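You operate a simulated robot arm through the tools that you are given. There is no shell and no other tool. Be economical: measure what you need, move in short steps, check, and stop when the job is done.

You run a simulated robot arm. Do the job below in one go: nothing can be reset, and whatever is moved stays where it is left.

Task
Tighten the loose green cover knob, then swap the purple knob in the cover for the grey one.
Fine: The purple knob goes in the fourth sleeve; screw the grey one in tight.

It is judged by the outcome, as a careful person would: the job done as asked, and still so three seconds after it is handed in. It fails if anything else is knocked over, pushed out of place, dropped, spilled or broken. A push-on lid holds only when it is set on centred and level and pressed home; a screw cap is set on level and turned clockwise until tight.

Robot
A 7-joint arm with a two-finger parallel gripper, fixed in place. Base frame: the origin is at the foot of the arm, x ahead of it, y to its left, z up. Units: m, degrees, N and s.
Its first joint turns from -66.0 to 66.0 degrees. Payload 2.5 kg.
Tool frame: the origin (TCP) lies between the finger pads and is the grasp point; the fingertips stand 0.023 m ahead of it; z points along the fingers, y is the line along which they close. The gripper opens to 0.094 m. The fingers are 0.038 m wide and 0.01 m thick; the gripper's body (0.054 by 0.096 m) begins 0.039 m behind the TCP.
Orientation is that of the tool frame in the base frame, as a unit quaternion [w, x, y, z]. With the fingers straight down and closing along the base's y, the tool's x points along the base's -x, its y along +y and its z along -z.

Tools
- The arm moves only by the tool jog_arm. Its argument "plan" is a list of rows, each a list of 3 entries, a list of its own where there are three numbers: the closure in counts, from 0 (fully open) to 255 (shut), then the shift along the base's x, y, z in m, then the turn, a rotation vector about the base's x, y, z in degrees. In form: [[fingers, [tx, ty, tz], [rx, ry, rz]], ...]. A call has 1 to 20 rows; each row shifts and turns the commanded pose from where the row before left it. A row lasts 0.2 s, in which the tool goes at most 0.05 m and 8.6 degrees; a call with a longer step from one row to the next is refused whole, and so is a gripper value outside its range. A pose out of reach is approached as far as the arm can. The call stops where the force on the tool passes 40 N (or 10 N more than at its start, if that is more) or the arm is blocked; 0.2 s more then pass. Each finger travels about 0.108 m/s and halts on what it meets, pressing with about 36 N; the grip force reading is that of the motor and also rises with nothing between the fingers. The clock runs only during rows and for 0.2 s after the last one: add rows that do not move to give the fingers time. It gives the time, the measured TCP pose, the force on the tool (base axes), the opening and the grip force at its end, in the units of the frame above (readings bear some noise), with the torque about the TCP (base axes, N m) and any sound that the robot's microphone picked up, and new pictures: "show" is both (left out), scene, wrist or none.
- Cameras (640 x 400 px; columns grow to the right, rows downward): "scene" is fixed at [0.1207, -0.4005, 0.5562]; the picture's right is [0.84, -0.54, 0.00], its down [-0.27, -0.42, -0.87] and it looks along [0.47, 0.73, -0.50] (base axes); focal length 309 px, centre (320, 200). "wrist" rides on the gripper at [0.086, 0.016, -0.074] in the tool frame; the picture's right is [-0.18, 0.98, 0.00], its down [-0.58, -0.11, -0.81] and it looks along [-0.79, -0.15, 0.59] (tool axes); focal length 243 px, centre (320, 200). There is no depth. A picture from a camera that has moved, and an enlarged one, comes with that camera's place and axes in the base frame and with its lens. The place of the scene camera against the robot may be out by one fixed shift of up to 0.012 m in any direction.
- inspect(camera, box): a new picture of the part [left, top, right, bottom] of that camera's present view, enlarged. No time passes.
- close_job(): hands the job in; it is judged then, once.

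Work in short steps. Places have to be worked out from the pictures, the camera data and where the tool is seen: move nearer, look again, correct. Check each grasp and each placing, and mend what went wrong. You have 120 turns and 200 pictures in all, those below and enlarged ones among them. Open the gripper and draw the arm clear of the work before you hand the job in, unless the task says otherwise; then end with one line.

The tools are called by a JSON object that holds its "name" and its "arguments". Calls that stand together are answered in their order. jog_arm: Moves the arm, as the interface text tells. Its arguments: {"type":"object","properties":{"plan":{"type":"array"},"show":{"type":"string","enum":["both","scene","wrist","none"]}},"required":["plan"]} The other tools are called the same way: inspect (camera, box) takes an enlarged picture of a part of a camera's view; close_job () hands the job in.

At the start:

```text
time_s: 0.0
ee_pos: [0.4073, 0.1438, 0.3836]
orientation: [0.0, 0.0, 1.0, 0.0]
contact_force: [0.2, 0.2, -0.6]
torque: [-0.01, -0.01, 0.0]
finger_gap: 0.0939
grasp_force: 0.2
```

scene: 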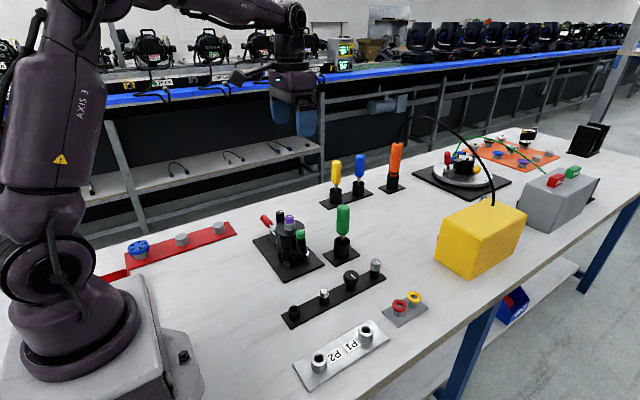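
wrist: 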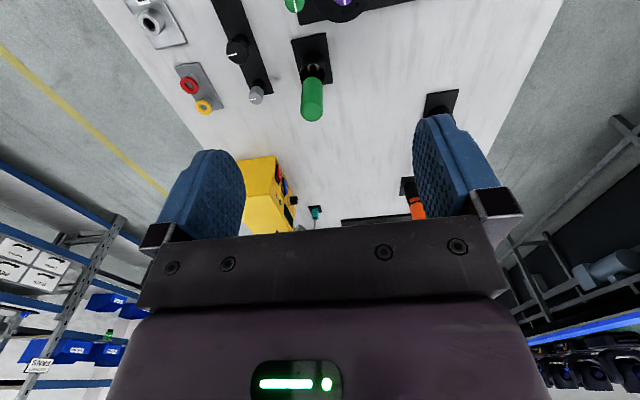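

I'll look closely at the cover with its knobs and at the row of sleeves first.

{"name": "inspect", "arguments": {"camera": "scene", "box": [240, 190, 340, 290]}}

{"name": "inspect", "arguments": {"camera": "scene", "box": [270, 240, 430, 340]}}

{"name": "inspect", "arguments": {"camera": "scene", "box": [400, 110, 600, 235]}}

```text
4.00 times, centred on (290, 240) of scene
camera zoom: at [0.1207, -0.4005, 0.5562], right [0.84, -0.54, 0.0], down [-0.27, -0.42, -0.87], along [0.47, 0.73, -0.5], focal length 1235 px, centre (440, 40)
```

zoom: 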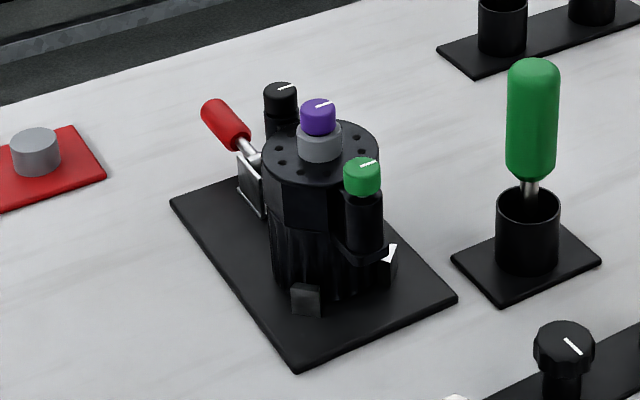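

```text
4.00 times, centred on (350, 290) of scene
camera zoom: at [0.1207, -0.4005, 0.5562], right [0.84, -0.54, 0.0], down [-0.27, -0.42, -0.87], along [0.47, 0.73, -0.5], focal length 1235 px, centre (200, -160)
```

zoom: 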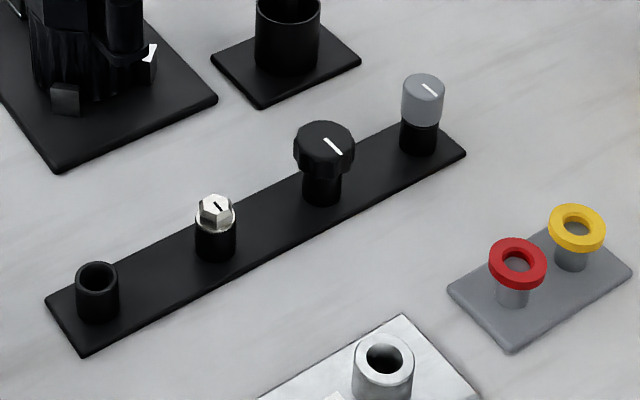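

```text
3.20 times, centred on (500, 172) of scene
camera zoom: at [0.1207, -0.4005, 0.5562], right [0.84, -0.54, 0.0], down [-0.27, -0.42, -0.87], along [0.47, 0.73, -0.5], focal length 988 px, centre (-256, 288)
```

zoom: 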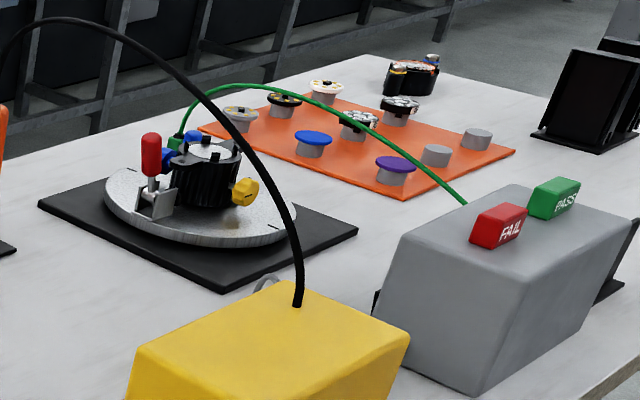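

There are four sleeves: empty, hex, fluted and grey. I put them at y≈0.065, from x≈0.345 to x≈0.605. The cover is at about (0.445, 0.27), with its top near z≈0.07. Next I move back for a wrist view of both, and I'll look for any numbering.

{"name": "jog_arm", "arguments": {"plan": [[0, [-0.03, 0.01, -0.02], [0, 0, 0]], [0, [-0.03, 0.01, -0.03], [0, 0, 0]], [0, [-0.03, 0.01, -0.03], [0, 0, 0]], [0, [-0.03, 0.01, -0.03], [0, 0, 0]], [0, [0, 0, 0], [0, 0, 0]]], "show": "wrist"}}

```text
time_s: 1.2
ee_pos: [0.2866, 0.1851, 0.2725]
orientation: [0.001, 0.0, 1.0, 0.0]
contact_force: [0.8, -0.2, 1.1]
torque: [-0.02, -0.02, 0.01]
finger_gap: 0.0939
grasp_force: 0.1
camera wrist: at [0.1999, 0.1998, 0.3481], right [0.18, 0.98, 0.0], down [0.58, -0.11, 0.81], along [0.79, -0.15, -0.59], focal length 243 px, centre (320, 200)
```

wrist: 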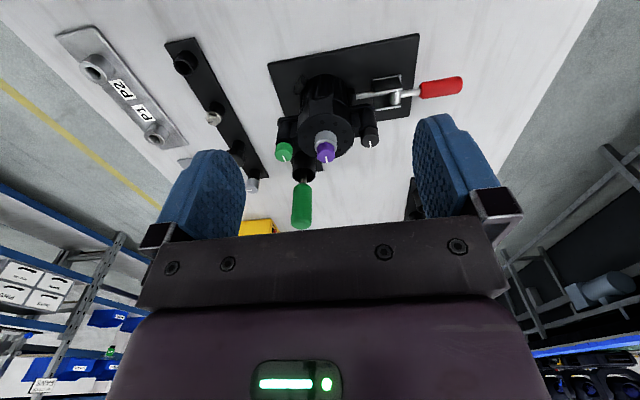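

{"name": "inspect", "arguments": {"camera": "wrist", "box": [260, 30, 420, 230]}}

{"name": "inspect", "arguments": {"camera": "wrist", "box": [140, 20, 300, 200]}}

```text
2.00 times, centred on (340, 130) of wrist
camera zoom: at [0.1999, 0.1998, 0.3481], right [0.18, 0.98, 0.0], down [0.58, -0.11, 0.81], along [0.79, -0.15, -0.59], focal length 485 px, centre (280, 340)
```

zoom: 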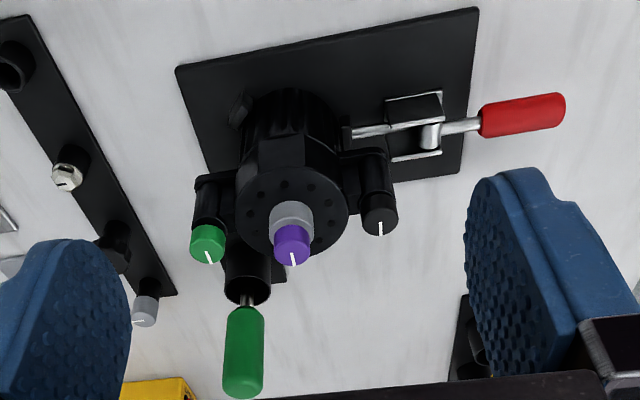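

```text
2.22 times, centred on (220, 110) of wrist
camera zoom: at [0.1999, 0.1998, 0.3481], right [0.18, 0.98, 0.0], down [0.58, -0.11, 0.81], along [0.79, -0.15, -0.59], focal length 539 px, centre (542, 400)
```

zoom: 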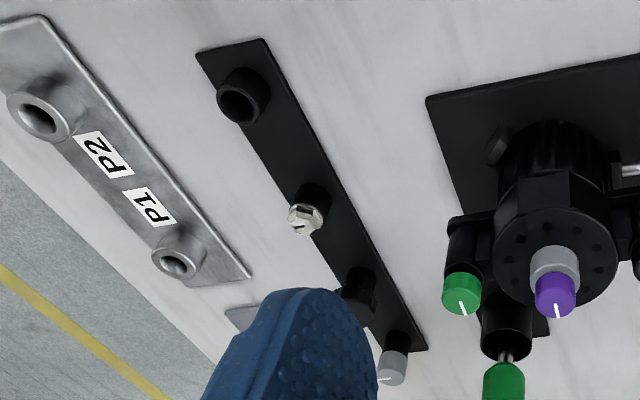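

No sleeve numbers are visible. The P1/P2 plate counts from far to near, and the empty sleeve is the near one, so I take the empty sleeve as the fourth. Triangulating between the two views puts green near (0.40, 0.116, 0.124) and purple near (0.40, 0.168, 0.14). The table looks higher than stated, so I go closer to check.

{"name": "jog_arm", "arguments": {"plan": [[0, [0.0, -0.02, -0.03], [0, 0, 0]], [0, [0.0, -0.02, -0.03], [0, 0, 0]], [0, [0.0, 0, -0.03], [0, 0, 0]], [0, [0, 0, 0], [0, 0, 0]]], "show": "both"}}

{"name": "inspect", "arguments": {"camera": "wrist", "box": [220, 30, 420, 155]}}

{"name": "inspect", "arguments": {"camera": "scene", "box": [250, 200, 330, 250]}}

```text
time_s: 2.2
ee_pos: [0.2871, 0.1433, 0.1818]
orientation: [0.0, 0.0, 1.0, 0.0]
contact_force: [0.3, 0.9, -0.2]
torque: [-0.01, -0.01, 0.0]
finger_gap: 0.0939
grasp_force: 0.0
camera wrist: at [0.2012, 0.1593, 0.257], right [0.18, 0.98, 0.0], down [0.58, -0.11, 0.81], along [0.79, -0.15, -0.59], focal length 243 px, centre (320, 200)
```

scene: 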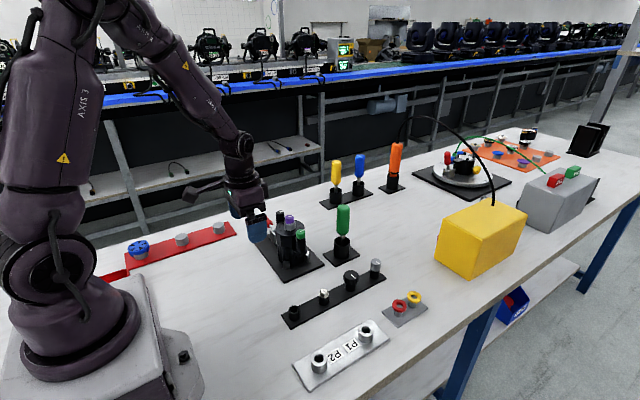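
wrist: 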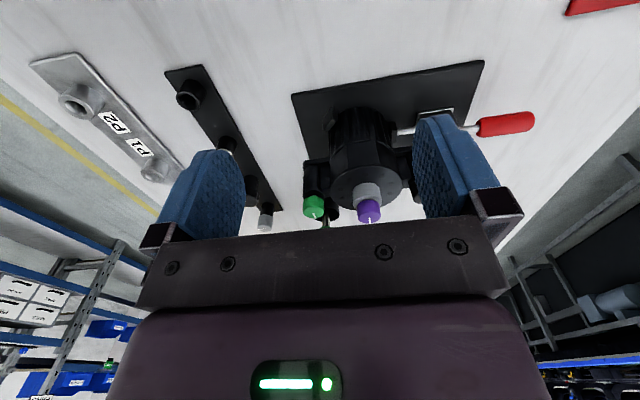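

```text
3.20 times, centred on (320, 92) of wrist
camera zoom: at [0.2012, 0.1593, 0.257], right [0.18, 0.98, 0.0], down [0.58, -0.11, 0.81], along [0.79, -0.15, -0.59], focal length 776 px, centre (320, 544)
```

zoom: 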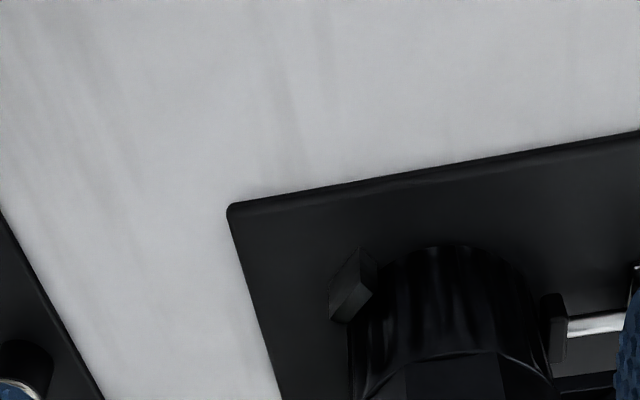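

```text
8.00 times, centred on (290, 225) of scene
camera zoom: at [0.1207, -0.4005, 0.5562], right [0.84, -0.54, 0.0], down [-0.27, -0.42, -0.87], along [0.47, 0.73, -0.5], focal length 2470 px, centre (560, 0)
```

zoom: 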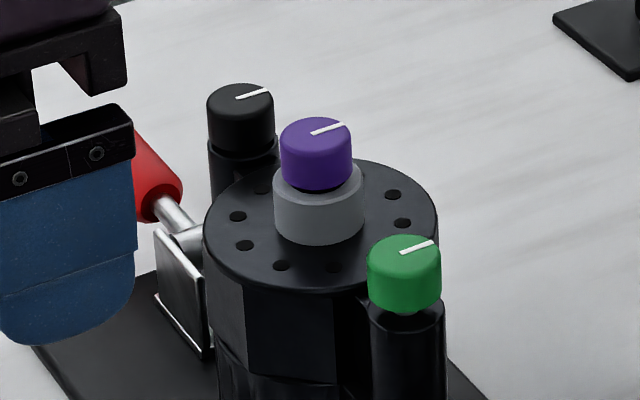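

From the two wrist views, the green top is at about (0.396, 0.117, 0.128) and the purple top at about (0.394, 0.169, 0.141). Green sits slightly proud of its post. I part-close the fingers and move above green.

{"name": "jog_arm", "arguments": {"plan": [[146, [0.0, 0, 0.02], [0, 0, 0]], [146, [0.035, -0.01, 0], [0, 0, 0]], [146, [0.037, -0.008, 0], [0, 0, 0]], [146, [0.037, -0.008, 0], [0, 0, 0]], [146, [0, 0, 0], [0, 0, 0]], [146, [0, 0, -0.02], [0, 0, 0]], [146, [0, 0, 0], [0, 0, 0]]], "show": "both"}}

{"name": "inspect", "arguments": {"camera": "wrist", "box": [240, 100, 400, 200]}}

{"name": "inspect", "arguments": {"camera": "scene", "box": [250, 180, 350, 255]}}

```text
time_s: 3.8
ee_pos: [0.3969, 0.1184, 0.1824]
orientation: [0.0, 0.0, 1.0, 0.001]
contact_force: [0.2, 0.7, 0.0]
torque: [-0.02, -0.01, -0.01]
finger_gap: 0.0402
grasp_force: 0.0
camera wrist: at [0.3108, 0.1334, 0.2569], right [0.18, 0.98, 0.0], down [0.58, -0.11, 0.81], along [0.79, -0.15, -0.59], focal length 243 px, centre (320, 200)
```

scene: 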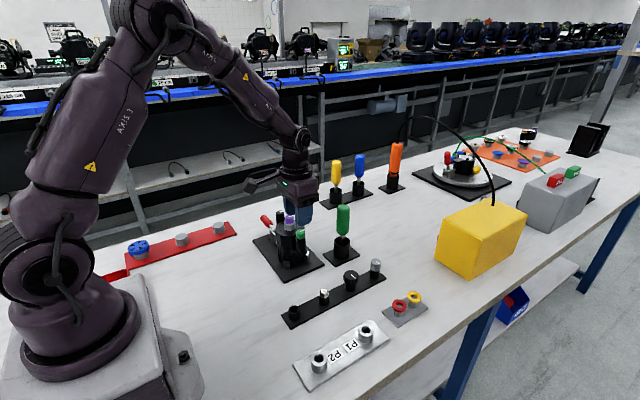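
wrist: 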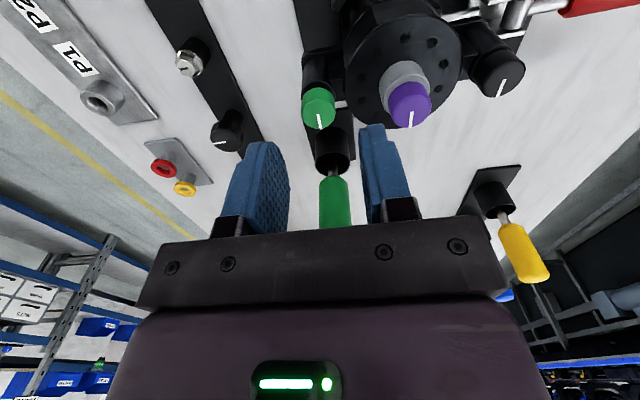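

```text
4.00 times, centred on (320, 150) of wrist
camera zoom: at [0.3108, 0.1334, 0.2569], right [0.18, 0.98, 0.0], down [0.58, -0.11, 0.81], along [0.79, -0.15, -0.59], focal length 970 px, centre (320, 400)
```

zoom: 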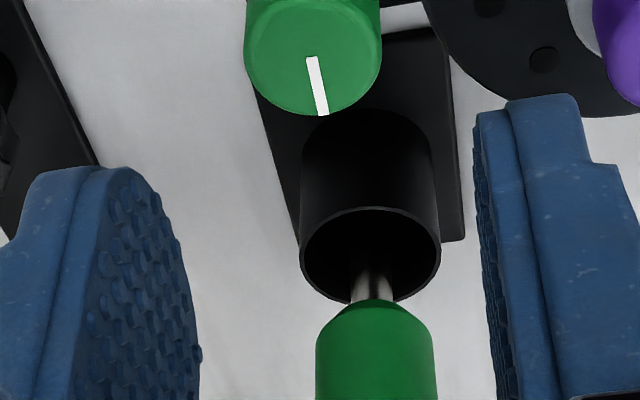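

```text
5.33 times, centred on (300, 218) of scene
camera zoom: at [0.1207, -0.4005, 0.5562], right [0.84, -0.54, 0.0], down [-0.27, -0.42, -0.87], along [0.47, 0.73, -0.5], focal length 1647 px, centre (427, 107)
```

zoom: 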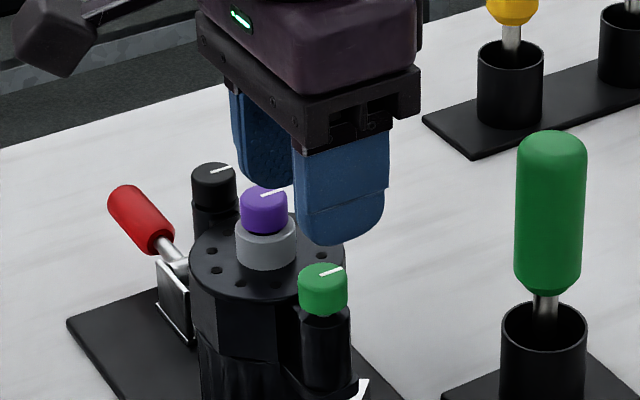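

Green's centre refines to about (0.396, 0.116). I pre-rotate +80° above it for a long clockwise stroke, then lower so the tips reach z≈0.115.

{"name": "jog_arm", "arguments": {"plan": [[146, [-0.001, -0.002, 0], [0, 0, 8]], [146, [0, 0, 0], [0, 0, 8]], [146, [0, 0, 0], [0, 0, 8]], [146, [0, 0, 0], [0, 0, 8]], [146, [0, 0, 0], [0, 0, 8]], [146, [0, 0, 0], [0, 0, 8]], [146, [0, 0, 0], [0, 0, 8]], [146, [0, 0, 0], [0, 0, 8]], [146, [0, 0, 0], [0, 0, 8]], [146, [0, 0, 0], [0, 0, 8]], [146, [0, 0, 0], [0, 0, 0]]], "show": "both"}}

```text
time_s: 6.2
ee_pos: [0.3951, 0.1157, 0.183]
orientation: [0.0, -0.644, 0.765, 0.0]
contact_force: [-0.7, 0.4, 0.5]
torque: [-0.04, 0.01, 0.01]
finger_gap: 0.0402
grasp_force: 0.0
camera wrist: at [0.3649, 0.0322, 0.2575], right [-0.94, 0.35, 0.0], down [0.21, 0.55, 0.81], along [0.28, 0.76, -0.59], focal length 243 px, centre (320, 200)
```

scene: 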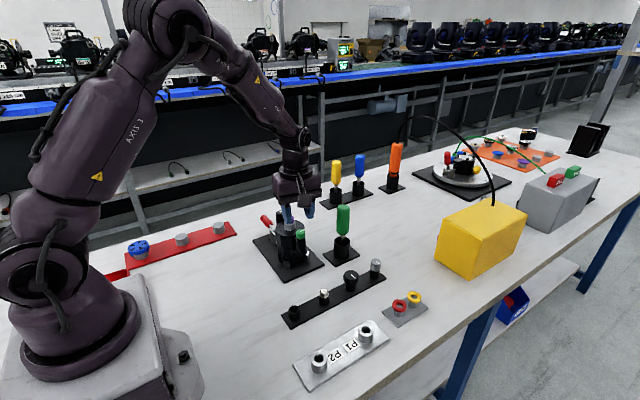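
wrist: 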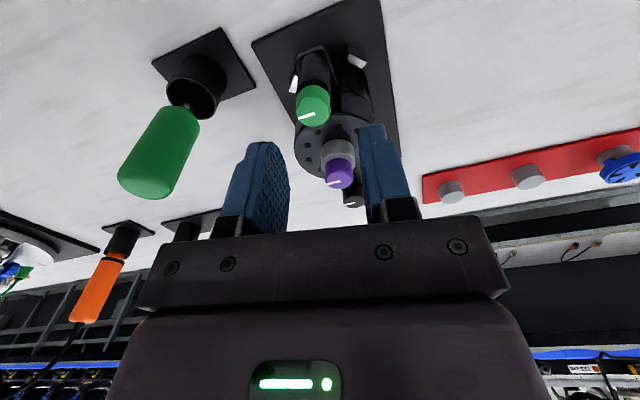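

A second estimate from the turned view gives green at about (0.397, 0.114). I nudge over, descend and close gently.

{"name": "jog_arm", "arguments": {"plan": [[146, [0.001, -0.001, -0.02], [0, 0, 0]], [146, [0, 0, -0.018], [0, 0, 0]], [146, [0, 0, -0.008], [0, 0, 0]], [146, [0, 0, 0], [0, 0, 0]]], "show": "both"}}

{"name": "inspect", "arguments": {"camera": "scene", "box": [260, 200, 340, 260]}}

{"name": "inspect", "arguments": {"camera": "wrist", "box": [240, 120, 400, 220]}}

```text
time_s: 7.2
ee_pos: [0.3953, 0.1146, 0.1363]
orientation: [0.0, -0.643, 0.766, 0.0]
contact_force: [1.0, 1.0, 0.7]
torque: [-0.02, -0.03, -0.01]
finger_gap: 0.0398
grasp_force: 0.0
camera wrist: at [0.3657, 0.0316, 0.2116], right [-0.94, 0.35, 0.0], down [0.21, 0.55, 0.81], along [0.28, 0.75, -0.59], focal length 243 px, centre (320, 200)
```

scene: 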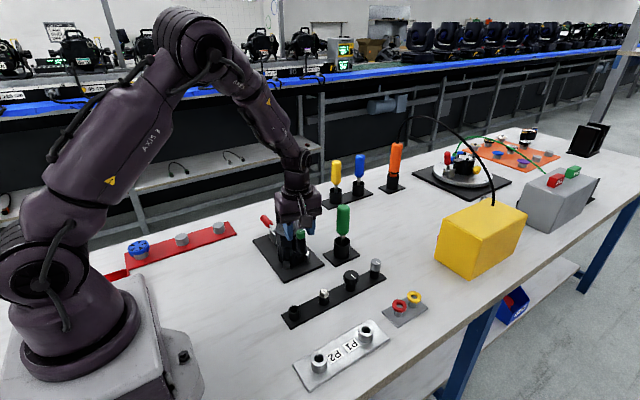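
wrist: 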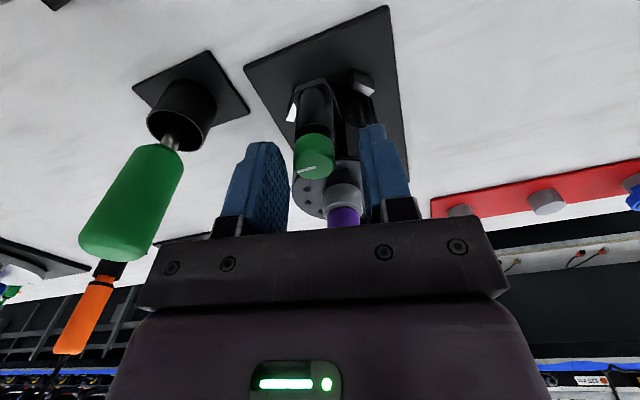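

```text
6.67 times, centred on (300, 230) of scene
camera zoom: at [0.1207, -0.4005, 0.5562], right [0.84, -0.54, 0.0], down [-0.27, -0.42, -0.87], along [0.47, 0.73, -0.5], focal length 2058 px, centre (453, 0)
```

zoom: 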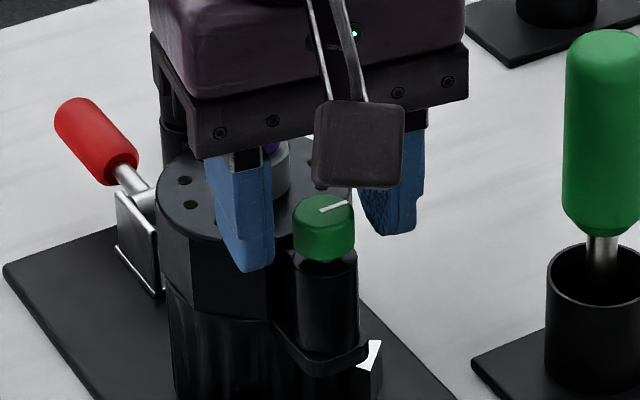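

```text
4.00 times, centred on (320, 170) of wrist
camera zoom: at [0.3657, 0.0316, 0.2116], right [-0.94, 0.35, 0.0], down [0.21, 0.55, 0.81], along [0.28, 0.75, -0.59], focal length 970 px, centre (320, 320)
```

zoom: 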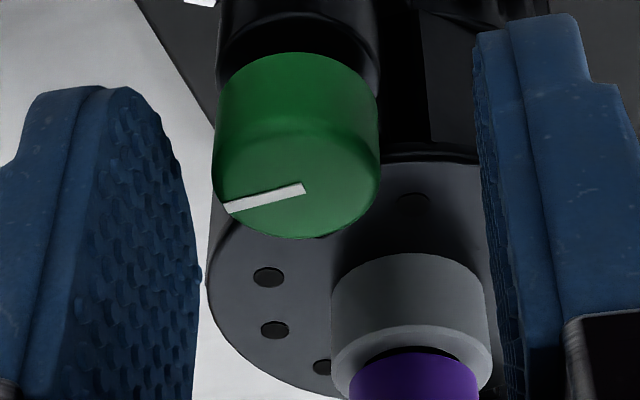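

Intersecting the two wrist rays gives the green top at (0.3996, 0.1155, 0.123). I centre on it, lower 3 mm and close.

{"name": "jog_arm", "arguments": {"plan": [[146, [0.004, 0.001, 0], [0, 0, 0]], [146, [0, 0, -0.003], [0, 0, 0]], [255, [0, 0, 0], [0, 0, 0]], [255, [0, 0, 0], [0, 0, 0]]], "show": "wrist"}}

```text
time_s: 8.2
ee_pos: [0.3995, 0.1159, 0.1345]
orientation: [0.001, -0.643, 0.766, 0.0]
contact_force: [-0.4, 0.6, 1.2]
torque: [0.0, 0.0, -0.02]
finger_gap: 0.0207
grasp_force: 36.1
camera wrist: at [0.3696, 0.0326, 0.2086], right [-0.94, 0.35, 0.0], down [0.21, 0.55, 0.81], along [0.28, 0.75, -0.59], focal length 243 px, centre (320, 200)
```

wrist: 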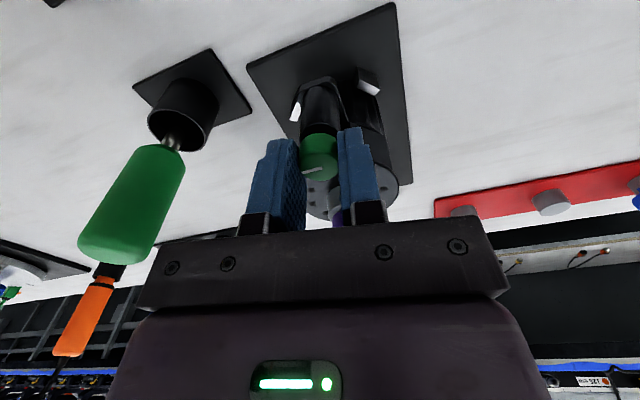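

Gripped at 20.7 mm, and centred. Now I turn clockwise in short bursts, watching torque and sound.

{"name": "jog_arm", "arguments": {"plan": [[255, [0, 0, 0], [0, 0, -8]], [255, [0, 0, 0], [0, 0, -8]], [255, [0, 0, 0], [0, 0, -8]], [255, [0, 0, 0], [0, 0, -8]], [255, [0, 0, 0], [0, 0, -8]]], "show": "wrist"}}

```text
time_s: 9.4
ee_pos: [0.4006, 0.1153, 0.1341]
orientation: [0.001, -0.34, 0.94, 0.001]
contact_force: [-0.8, 3.1, -0.8]
torque: [0.02, 0.03, 0.03]
finger_gap: 0.0204
grasp_force: 36.5
camera wrist: at [0.3237, 0.0719, 0.2084], right [-0.49, 0.87, 0.0], down [0.52, 0.29, 0.81], along [0.7, 0.39, -0.59], focal length 243 px, centre (320, 200)
```

wrist: 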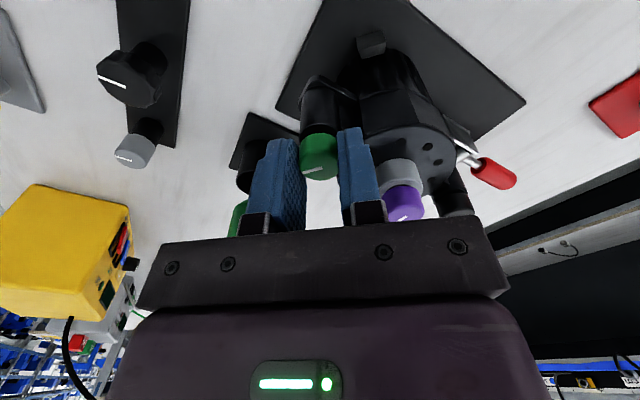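

The knob turns with the gripper and there is little torque. I continue.

{"name": "jog_arm", "arguments": {"plan": [[255, [0, 0, 0], [0, 0, -8]], [255, [0, 0, 0], [0, 0, -8]], [255, [0, 0, 0], [0, 0, -8]], [255, [0, 0, 0], [0, 0, -8]], [255, [0, 0, 0], [0, 0, -8]], [255, [0, 0, 0], [0, 0, -8]], [255, [0, 0, 0], [0, 0, -8]], [255, [0, 0, 0], [0, 0, -8]], [255, [0, 0, 0], [0, 0, -8]], [255, [0, 0, 0], [0, 0, -8]]], "show": "wrist"}}

```text
time_s: 11.6
ee_pos: [0.3993, 0.1155, 0.1339]
orientation: [0.0, 0.343, 0.94, 0.0]
contact_force: [-1.6, 10.8, -8.7]
torque: [0.23, 0.04, 0.02]
finger_gap: 0.0206
grasp_force: 36.1
camera wrist: at [0.3447, 0.1834, 0.2081], right [0.77, 0.63, 0.0], down [0.37, -0.46, 0.81], along [0.51, -0.62, -0.59], focal length 243 px, centre (320, 200)
```

wrist: 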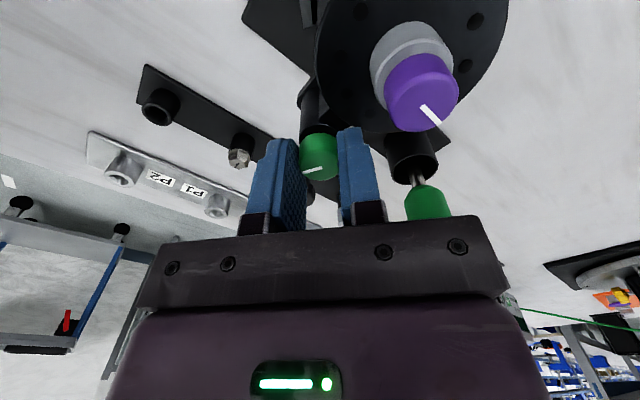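

The downward pull of about 9 N shows the thread drawing the knob in. I continue with a slight descent.

{"name": "jog_arm", "arguments": {"plan": [[255, [0, 0, -0.0003], [0, 0, -8]], [255, [0, 0, -0.0003], [0, 0, -8]], [255, [0, 0, -0.0002], [0, 0, -8]], [255, [0, 0, -0.0002], [0, 0, -8]], [255, [0, 0, -0.0002], [0, 0, -8]]], "show": "none"}}

```text
time_s: 12.8
ee_pos: [0.4001, 0.1153, 0.1323]
orientation: [-0.001, 0.643, 0.766, 0.001]
contact_force: [-5.5, 11.4, 0.4]
torque: [0.47, 0.16, 0.01]
finger_gap: 0.0204
grasp_force: 36.0
```

Still no tightening torque. I open, check the free-state force, and rotate back.

{"name": "jog_arm", "arguments": {"plan": [[146, [0, 0, 0], [0, 0, 0]], [146, [0, 0, 0], [0, 0, 0]]], "show": "wrist"}}

{"name": "inspect", "arguments": {"camera": "scene", "box": [260, 200, 340, 260]}}

{"name": "inspect", "arguments": {"camera": "wrist", "box": [240, 100, 400, 200]}}

```text
time_s: 13.4
ee_pos: [0.3996, 0.1153, 0.1326]
orientation: [0.001, 0.644, 0.765, 0.0]
contact_force: [-0.1, -0.8, 0.0]
torque: [-0.02, -0.02, 0.01]
finger_gap: 0.0402
grasp_force: 0.1
camera wrist: at [0.4022, 0.2022, 0.2071], right [1.0, -0.01, 0.0], down [-0.01, -0.59, 0.81], along [-0.01, -0.81, -0.59], focal length 243 px, centre (320, 200)
```

wrist: 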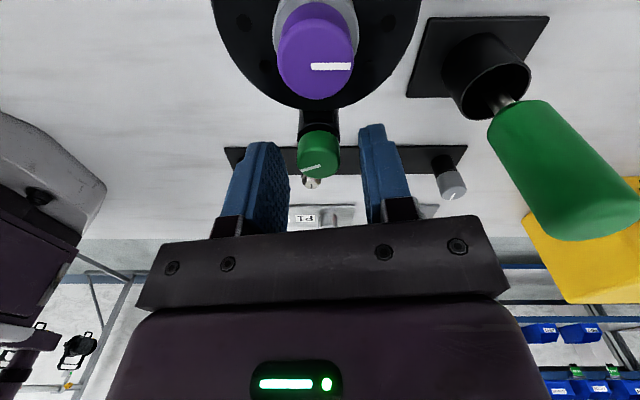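

```text
6.67 times, centred on (300, 230) of scene
camera zoom: at [0.1207, -0.4005, 0.5562], right [0.84, -0.54, 0.0], down [-0.27, -0.42, -0.87], along [0.47, 0.73, -0.5], focal length 2058 px, centre (453, 0)
```

zoom: 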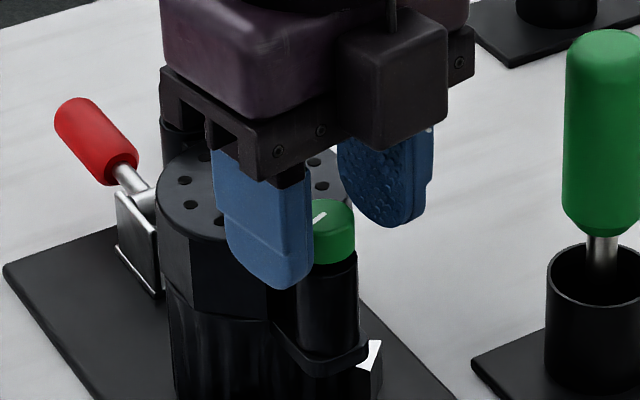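

```text
4.00 times, centred on (320, 150) of wrist
camera zoom: at [0.4022, 0.2022, 0.2071], right [1.0, -0.01, 0.0], down [-0.01, -0.59, 0.81], along [-0.01, -0.81, -0.59], focal length 970 px, centre (320, 400)
```

zoom: 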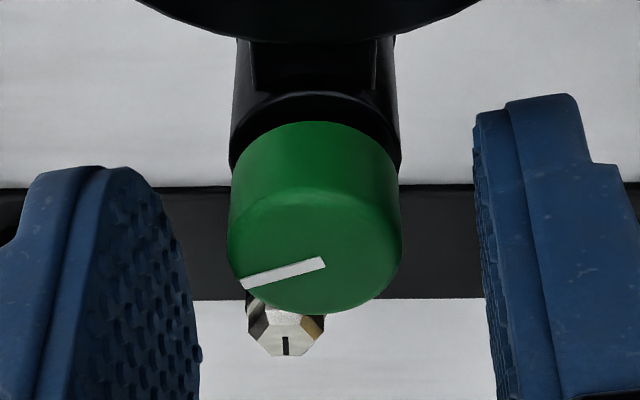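

The free force is zero and the knob is still centred at (0.400, 0.1155). I rotate back +160° and regrip.

{"name": "jog_arm", "arguments": {"plan": [[146, [0, 0, 0], [0, 0, 8]], [146, [0, 0, 0], [0, 0, 8]], [146, [0, 0, 0], [0, 0, 8]], [146, [0, 0, 0], [0, 0, 8]], [146, [0, 0, 0], [0, 0, 8]], [146, [0, 0, 0], [0, 0, 8]], [146, [0, 0, 0], [0, 0, 8]], [146, [0, 0, 0], [0, 0, 8]], [146, [0, 0, 0], [0, 0, 8]], [146, [0, 0, 0], [0, 0, 8]], [146, [0, 0, 0], [0, 0, 8]], [146, [0, 0, 0], [0, 0, 8]], [146, [0, 0, 0], [0, 0, 8]], [146, [0, 0, 0], [0, 0, 8]], [146, [0, 0, 0], [0, 0, 8]], [146, [0, 0, 0], [0, 0, 8]], [146, [0, 0, 0], [0, 0, 8]], [146, [0, 0, 0], [0, 0, 8]], [146, [0, 0, 0], [0, 0, 8]], [146, [0, 0, 0], [0, 0, 8]]], "show": "none"}}

{"name": "jog_arm", "arguments": {"plan": [[255, [0, 0, 0], [0, 0, 0]], [255, [0, 0, 0], [0, 0, 0]], [255, [0, 0, 0], [0, 0, -8]], [255, [0, 0, 0], [0, 0, -8]], [255, [0, 0, 0], [0, 0, -8]], [255, [0, 0, 0], [0, 0, -8]], [255, [0, 0, 0], [0, 0, -8]], [255, [0, 0, 0], [0, 0, -8]], [255, [0, 0, 0], [0, 0, -8]], [255, [0, 0, 0], [0, 0, -8]], [255, [0, 0, 0], [0, 0, -8]], [255, [0, 0, 0], [0, 0, -8]]], "show": "wrist"}}

```text
time_s: 17.6
ee_pos: [0.4002, 0.1144, 0.1324]
orientation: [0.0, -0.643, 0.766, 0.0]
contact_force: [0.6, -0.4, -0.3]
torque: [0.0, -0.01, -0.04]
finger_gap: 0.0401
grasp_force: 0.1
```

```text
time_s: 20.2
ee_pos: [0.4002, 0.1162, 0.1321]
orientation: [0.0, 0.001, 1.0, 0.0]
contact_force: [-9.2, 4.6, -3.7]
torque: [0.04, 0.12, 0.01]
finger_gap: 0.0201
grasp_force: 36.5
camera wrist: at [0.3139, 0.1317, 0.207], right [0.19, 0.98, 0.0], down [0.58, -0.11, 0.81], along [0.79, -0.15, -0.59], focal length 243 px, centre (320, 200)
```

wrist: 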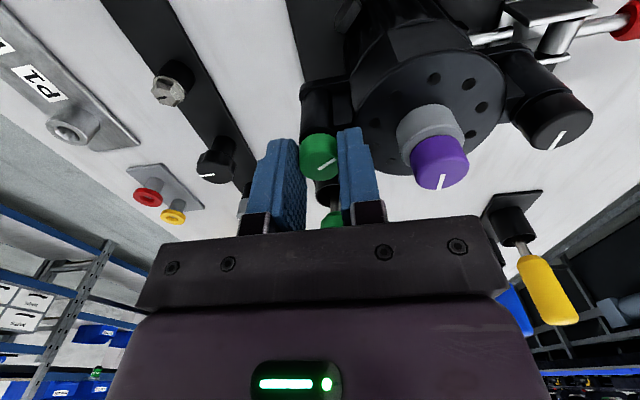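

It is still free after 240° in total. I continue.

{"name": "jog_arm", "arguments": {"plan": [[255, [0, 0, 0], [0, 0, -8]], [255, [0, 0, 0], [0, 0, -8]], [255, [0, 0, 0], [0, 0, -8]], [255, [0, 0, 0], [0, 0, -8]], [255, [0, 0, -0.0005], [0, 0, -8]], [255, [0, 0, 0], [0, 0, -8]], [255, [0, 0, -0.0005], [0, 0, -8]], [255, [0, 0, 0], [0, 0, -8]], [255, [0, 0, 0], [0, 0, -8]], [255, [0, 0, 0], [0, 0, -8]]], "show": "none"}}

{"name": "inspect", "arguments": {"camera": "scene", "box": [260, 200, 340, 260]}}

```text
time_s: 22.4
ee_pos: [0.4001, 0.1174, 0.1312]
orientation: [0.0, 0.644, 0.765, 0.0]
contact_force: [-7.7, 9.8, -4.2]
torque: [0.11, 0.39, 0.0]
finger_gap: 0.0201
grasp_force: 36.1
```

```text
6.67 times, centred on (300, 230) of scene
camera zoom: at [0.1208, -0.4005, 0.5562], right [0.84, -0.54, 0.0], down [-0.27, -0.42, -0.87], along [0.47, 0.73, -0.5], focal length 2058 px, centre (453, 0)
```

zoom: 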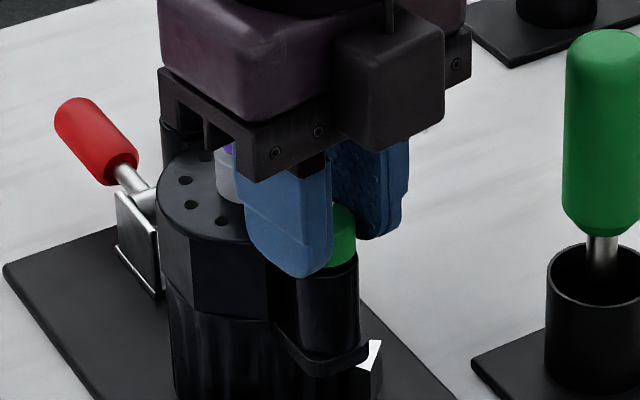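

Green is descending onto its post. I regrip for another stroke at the same height.

{"name": "jog_arm", "arguments": {"plan": [[146, [0, 0, 0], [0, 0, 0]], [146, [0, 0, 0], [0, 0, 0]], [146, [0, 0, 0], [0, 0, 8]], [146, [0, 0, 0], [0, 0, 8]], [146, [0, 0, 0], [0, 0, 8]], [146, [0, 0, 0], [0, 0, 8]], [146, [0, 0, 0], [0, 0, 8]], [146, [0, 0, 0], [0, 0, 8]], [146, [0, 0, 0], [0, 0, 8]], [146, [0, 0, 0], [0, 0, 8]], [146, [0, 0, 0], [0, 0, 8]], [146, [0, 0, 0], [0, 0, 8]], [146, [0, 0, 0], [0, 0, 8]], [146, [0, 0, 0], [0, 0, 8]], [146, [0, 0, 0], [0, 0, 8]], [146, [0, 0, 0], [0, 0, 8]], [146, [0, 0, 0], [0, 0, 8]], [146, [0, 0, 0], [0, 0, 8]], [146, [0, 0, 0], [0, 0, 8]], [146, [0, 0, 0], [0, 0, 8]]], "show": "wrist"}}

{"name": "jog_arm", "arguments": {"plan": [[255, [0, 0, 0], [0, 0, 8]], [255, [0, 0, 0], [0, 0, 0]], [255, [0, 0, 0], [0, 0, 0]], [255, [0, 0, 0], [0, 0, -8]], [255, [0, 0, 0], [0, 0, -8]], [255, [0, 0, 0], [0, 0, -8]], [255, [0, 0, 0], [0, 0, -8]], [255, [0, 0, 0], [0, 0, -8]], [255, [0, 0, 0], [0, 0, -8]], [255, [0, 0, 0], [0, 0, -8]], [255, [0, 0, 0], [0, 0, -8]], [255, [0, 0, 0], [0, 0, -8]], [255, [0, 0, 0], [0, 0, -8]]], "show": "wrist"}}

```text
time_s: 26.6
ee_pos: [0.4006, 0.1149, 0.1312]
orientation: [0.0, -0.531, 0.848, 0.001]
contact_force: [0.8, -0.8, 0.1]
torque: [-0.01, 0.0, 0.01]
finger_gap: 0.04
grasp_force: 0.1
camera wrist: at [0.3485, 0.0439, 0.2063], right [-0.8, 0.59, 0.0], down [0.35, 0.48, 0.81], along [0.48, 0.65, -0.59], focal length 243 px, centre (320, 200)
```

wrist: 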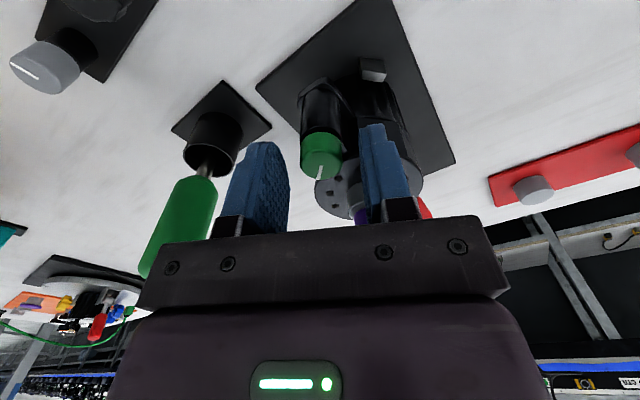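

```text
time_s: 29.4
ee_pos: [0.4016, 0.1164, 0.1319]
orientation: [0.001, 0.072, 0.997, 0.0]
contact_force: [-2.4, 6.3, -0.6]
torque: [0.31, 0.06, 0.36]
finger_gap: 0.0203
grasp_force: 35.7
camera wrist: at [0.3178, 0.1432, 0.2062], right [0.32, 0.95, 0.0], down [0.56, -0.19, 0.81], along [0.76, -0.26, -0.59], focal length 243 px, centre (320, 200)
```

wrist: 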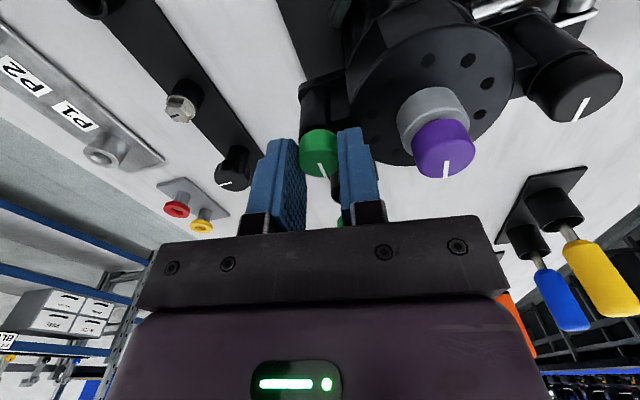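

Torque is now 0.36 N m, so it is tightening. I turn a little more to confirm it bottoms out.

{"name": "jog_arm", "arguments": {"plan": [[255, [0, 0, 0], [0, 0, -5]], [255, [0, 0, 0], [0, 0, -5]]], "show": "wrist"}}

{"name": "jog_arm", "arguments": {"plan": [[255, [0, 0, 0], [0, 0, -5]], [255, [0, 0, 0], [0, 0, -5]]], "show": "wrist"}}

```text
time_s: 30.0
ee_pos: [0.3996, 0.1152, 0.1322]
orientation: [0.001, 0.157, 0.988, 0.001]
contact_force: [0.8, 8.0, 0.3]
torque: [0.36, -0.03, 0.28]
finger_gap: 0.0203
grasp_force: 36.2
camera wrist: at [0.3237, 0.1571, 0.2063], right [0.48, 0.88, 0.0], down [0.52, -0.28, 0.81], along [0.71, -0.39, -0.59], focal length 243 px, centre (320, 200)
```

wrist: 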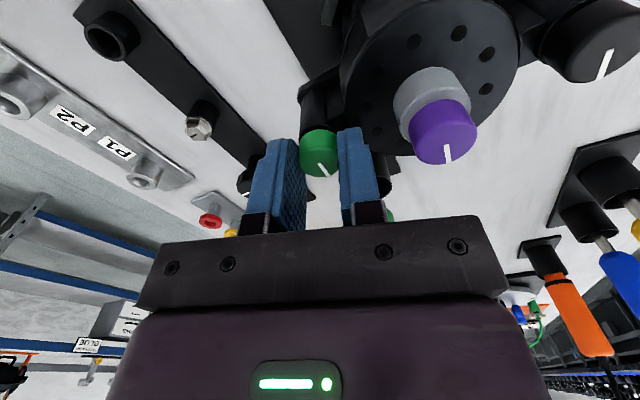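

```text
time_s: 30.6
ee_pos: [0.4006, 0.116, 0.1312]
orientation: [0.0, 0.243, 0.97, 0.0]
contact_force: [2.0, 7.5, -0.2]
torque: [0.12, -0.05, 0.35]
finger_gap: 0.0202
grasp_force: 35.9
camera wrist: at [0.3321, 0.1699, 0.2064], right [0.63, 0.78, 0.0], down [0.46, -0.37, 0.81], along [0.63, -0.5, -0.59], focal length 243 px, centre (320, 200)
```

wrist: 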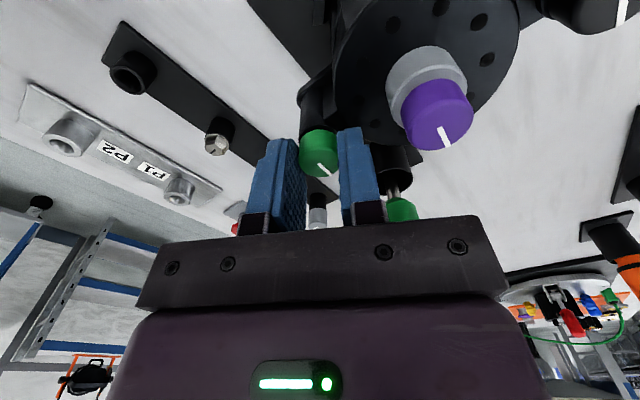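

The mark now rotates relative to the fingers, so they slip at a constant 0.35 N m: green is tight. I release, rise, return to zero yaw and look at purple.

{"name": "jog_arm", "arguments": {"plan": [[146, [0, 0, 0], [0, 0, 0]], [146, [0, 0, 0], [0, 0, 0]], [146, [0, 0, 0.03], [0, 0, 0]], [146, [0, 0, 0.02], [0, 0, 7]], [146, [0, 0, 0], [0, 0, 7]], [146, [0, 0, 0], [0, 0, 7]], [146, [0, 0, 0], [0, 0, 7]], [146, [0, 0.02, 0], [0, 0, 0]], [146, [-0.02, 0.02, 0], [0, 0, 0]], [146, [-0.02, 0, 0], [0, 0, 0]], [146, [0, 0, 0], [0, 0, 0]]], "show": "wrist"}}

{"name": "inspect", "arguments": {"camera": "wrist", "box": [240, 100, 400, 200]}}

{"name": "inspect", "arguments": {"camera": "scene", "box": [260, 200, 340, 260]}}

```text
time_s: 33.0
ee_pos: [0.3603, 0.1557, 0.1825]
orientation: [0.0, 0.0, 1.0, 0.0]
contact_force: [1.0, -0.1, -0.5]
torque: [-0.04, -0.03, -0.04]
finger_gap: 0.0399
grasp_force: 0.0
camera wrist: at [0.2739, 0.171, 0.2563], right [0.18, 0.98, 0.0], down [0.58, -0.11, 0.81], along [0.79, -0.15, -0.59], focal length 243 px, centre (320, 200)
```

wrist: 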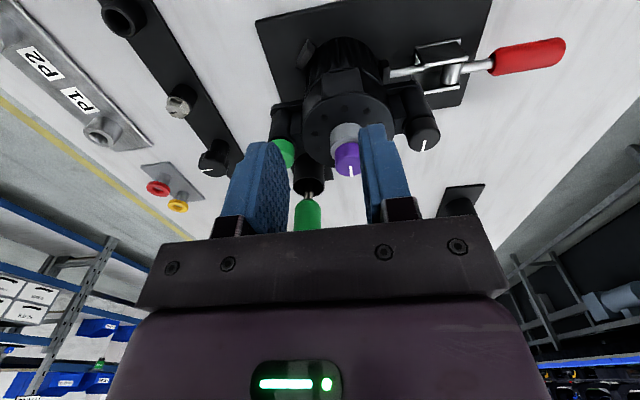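

```text
4.00 times, centred on (320, 150) of wrist
camera zoom: at [0.2739, 0.171, 0.2563], right [0.18, 0.98, 0.0], down [0.58, -0.11, 0.81], along [0.79, -0.15, -0.59], focal length 970 px, centre (320, 400)
```

zoom: 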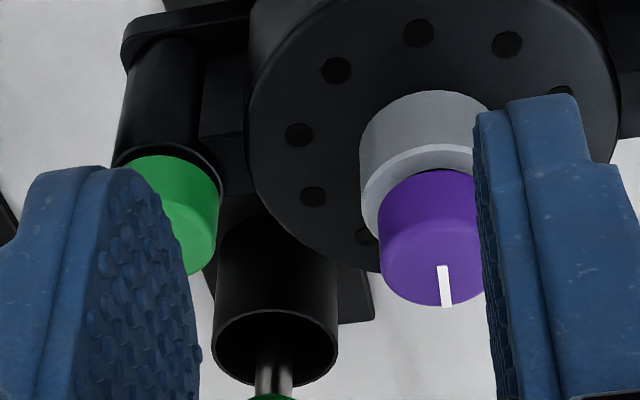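

```text
6.67 times, centred on (300, 230) of scene
camera zoom: at [0.1207, -0.4005, 0.5562], right [0.84, -0.54, 0.0], down [-0.27, -0.42, -0.87], along [0.47, 0.73, -0.5], focal length 2058 px, centre (453, 0)
```

zoom: 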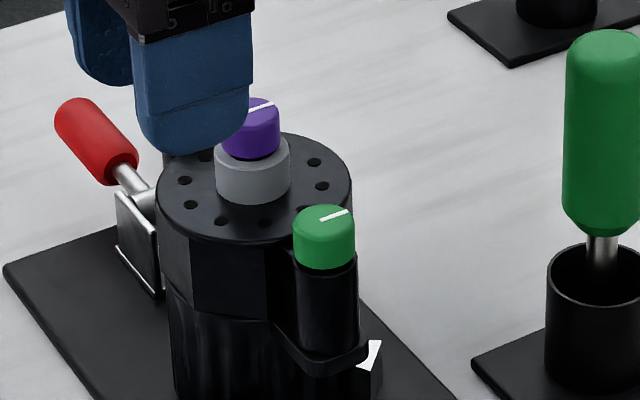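

Green now sits flush on its post. The purple top estimate is (0.400, 0.169, 0.133). I move above it with yaw -80°, ready to unscrew counter-clockwise.

{"name": "jog_arm", "arguments": {"plan": [[146, [0.013, 0.0045, 0], [0, 0, -8]], [146, [0.013, 0.0045, 0], [0, 0, -8]], [146, [0.0135, 0.0045, 0], [0, 0, -8]], [146, [0, 0, 0], [0, 0, -8]], [146, [0, 0, 0], [0, 0, -8]], [146, [0, 0, 0], [0, 0, -8]], [146, [0, 0, 0], [0, 0, -8]], [146, [0, 0, 0], [0, 0, -8]], [146, [0, 0, 0], [0, 0, -8]], [146, [0, 0, 0], [0, 0, -8]], [146, [0, 0, 0], [0, 0, 0]]], "show": "wrist"}}

{"name": "inspect", "arguments": {"camera": "wrist", "box": [240, 90, 400, 190]}}

```text
time_s: 35.4
ee_pos: [0.4001, 0.1688, 0.1808]
orientation: [0.0, 0.643, 0.766, 0.0]
contact_force: [-0.2, -0.2, 0.3]
torque: [-0.03, -0.02, -0.01]
finger_gap: 0.0403
grasp_force: 0.0
camera wrist: at [0.4013, 0.2561, 0.256], right [1.0, -0.01, 0.0], down [-0.01, -0.59, 0.81], along [-0.01, -0.81, -0.59], focal length 243 px, centre (320, 200)
```

wrist: 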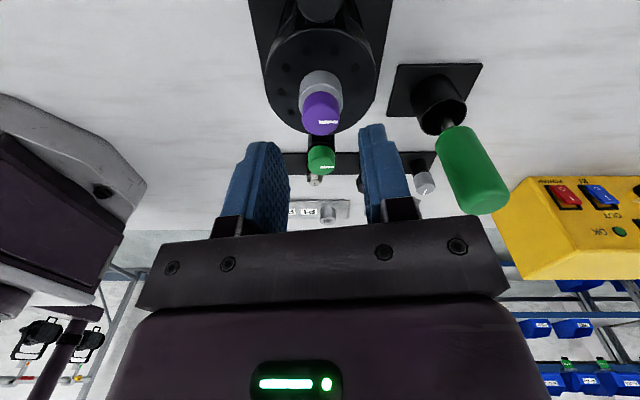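

```text
4.00 times, centred on (320, 140) of wrist
camera zoom: at [0.4013, 0.2561, 0.256], right [1.0, -0.01, 0.0], down [-0.01, -0.59, 0.81], along [-0.01, -0.81, -0.59], focal length 970 px, centre (320, 440)
```

zoom: 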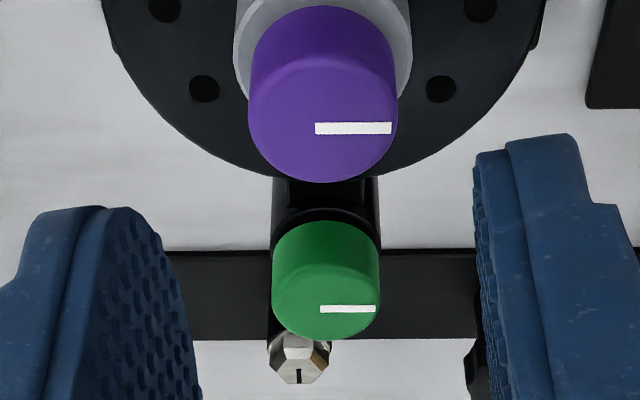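

Purple refines to (0.4005, 0.168, 0.133). I descend so the tips sit at about 0.121, above the grey collar, and close.

{"name": "jog_arm", "arguments": {"plan": [[146, [0.0003, -0.0008, -0.018], [0, 0, 0]], [146, [0, 0, -0.015], [0, 0, 0]], [146, [0, 0, -0.005], [0, 0, 0]], [146, [0, 0, 0], [0, 0, 0]]], "show": "wrist"}}

{"name": "inspect", "arguments": {"camera": "scene", "box": [260, 190, 340, 250]}}

```text
time_s: 36.4
ee_pos: [0.4001, 0.1676, 0.1443]
orientation: [0.0, 0.643, 0.766, 0.0]
contact_force: [0.3, 0.3, 0.6]
torque: [0.03, 0.0, 0.01]
finger_gap: 0.0404
grasp_force: 0.1
camera wrist: at [0.4017, 0.2554, 0.2183], right [1.0, -0.01, 0.0], down [-0.01, -0.59, 0.81], along [-0.01, -0.81, -0.59], focal length 243 px, centre (320, 200)
```

wrist: 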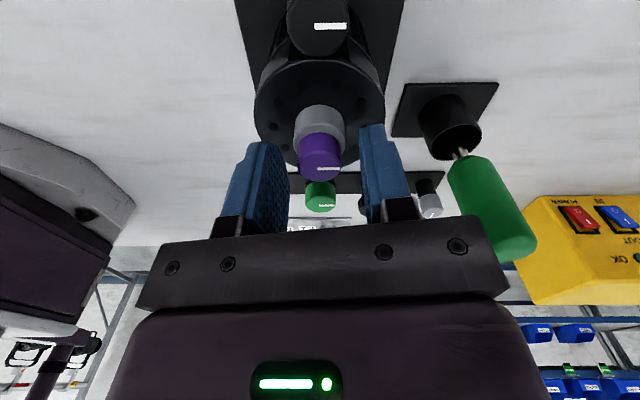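

```text
6.67 times, centred on (300, 220) of scene
camera zoom: at [0.1207, -0.4005, 0.5562], right [0.84, -0.54, 0.0], down [-0.27, -0.42, -0.87], along [0.47, 0.73, -0.5], focal length 2058 px, centre (453, 67)
```

zoom: 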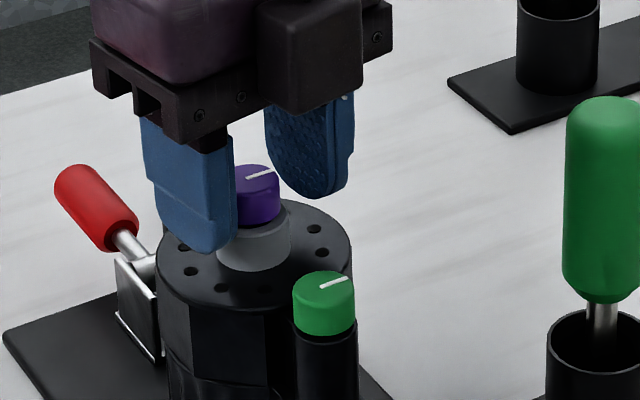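

The tips straddle purple. I close and turn counter-clockwise, rising slightly with the thread.

{"name": "jog_arm", "arguments": {"plan": [[255, [0, 0, 0], [0, 0, 0]], [255, [0, 0, 0], [0, 0, 0]], [255, [0, 0, 0], [0, 0, 8]], [255, [0, 0, 0], [0, 0, 8]], [255, [0, 0, 0], [0, 0, 8]], [255, [0, 0, 0], [0, 0, 8]]], "show": "wrist"}}

```text
time_s: 37.8
ee_pos: [0.4023, 0.1673, 0.1441]
orientation: [0.002, 0.406, 0.914, 0.002]
contact_force: [8.6, 3.8, 0.1]
torque: [0.05, -0.18, -0.02]
finger_gap: 0.0199
grasp_force: 35.9
camera wrist: at [0.3552, 0.2426, 0.2186], right [0.85, 0.52, 0.0], down [0.31, -0.51, 0.81], along [0.42, -0.69, -0.59], focal length 243 px, centre (320, 200)
```

wrist: 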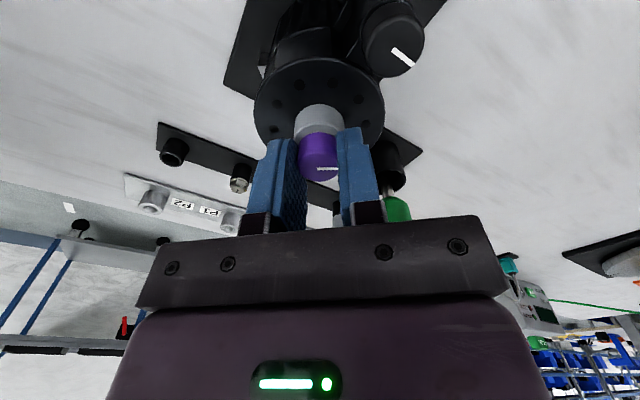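

The mark moves with the gripper, so it is unscrewing. I continue the stroke.

{"name": "jog_arm", "arguments": {"plan": [[255, [0, 0, 0.0001], [0, 0, 8]], [255, [0, 0, 0], [0, 0, 8]], [255, [0, 0, 0.0001], [0, 0, 8]], [255, [0, 0, 0], [0, 0, 8]], [255, [0, 0, 0.0001], [0, 0, 8]], [255, [0, 0, 0], [0, 0, 8]], [255, [0, 0, 0.0001], [0, 0, 8]], [255, [0, 0, 0], [0, 0, 8]], [255, [0, 0, 0.0001], [0, 0, 8]], [255, [0, 0, 0], [0, 0, 8]], [255, [0, 0, 0.0001], [0, 0, 8]], [255, [0, 0, 0], [0, 0, 8]], [255, [0, 0, 0.0001], [0, 0, 8]], [255, [0, 0, 0], [0, 0, 8]], [255, [0, 0, 0.0001], [0, 0, 8]], [255, [0, 0, 0], [0, 0, 8]]], "show": "wrist"}}

{"name": "inspect", "arguments": {"camera": "wrist", "box": [240, 90, 400, 190]}}

```text
time_s: 41.2
ee_pos: [0.3997, 0.171, 0.145]
orientation: [0.003, -0.645, 0.764, 0.001]
contact_force: [6.8, 26.8, 4.2]
torque: [0.59, -0.14, -0.02]
finger_gap: 0.0202
grasp_force: 35.9
camera wrist: at [0.3698, 0.087, 0.219], right [-0.94, 0.35, 0.0], down [0.2, 0.55, 0.81], along [0.28, 0.76, -0.59], focal length 243 px, centre (320, 200)
```

wrist: 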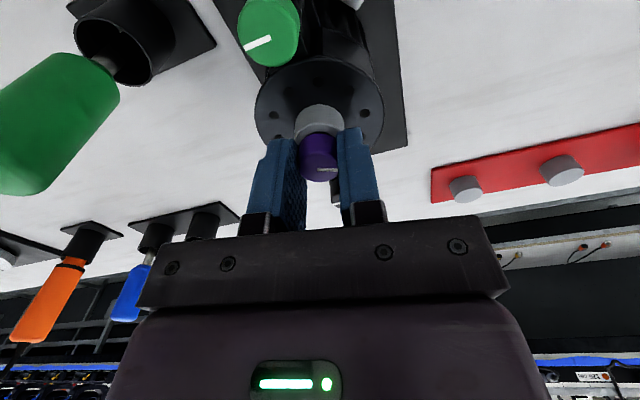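

```text
4.00 times, centred on (320, 140) of wrist
camera zoom: at [0.3698, 0.087, 0.219], right [-0.94, 0.35, 0.0], down [0.2, 0.55, 0.81], along [0.28, 0.76, -0.59], focal length 970 px, centre (320, 440)
```

zoom: 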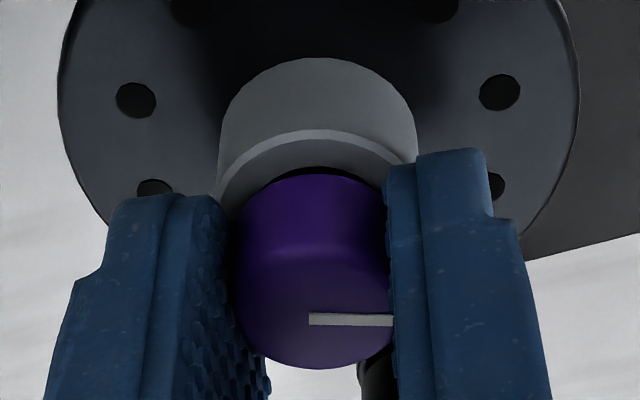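

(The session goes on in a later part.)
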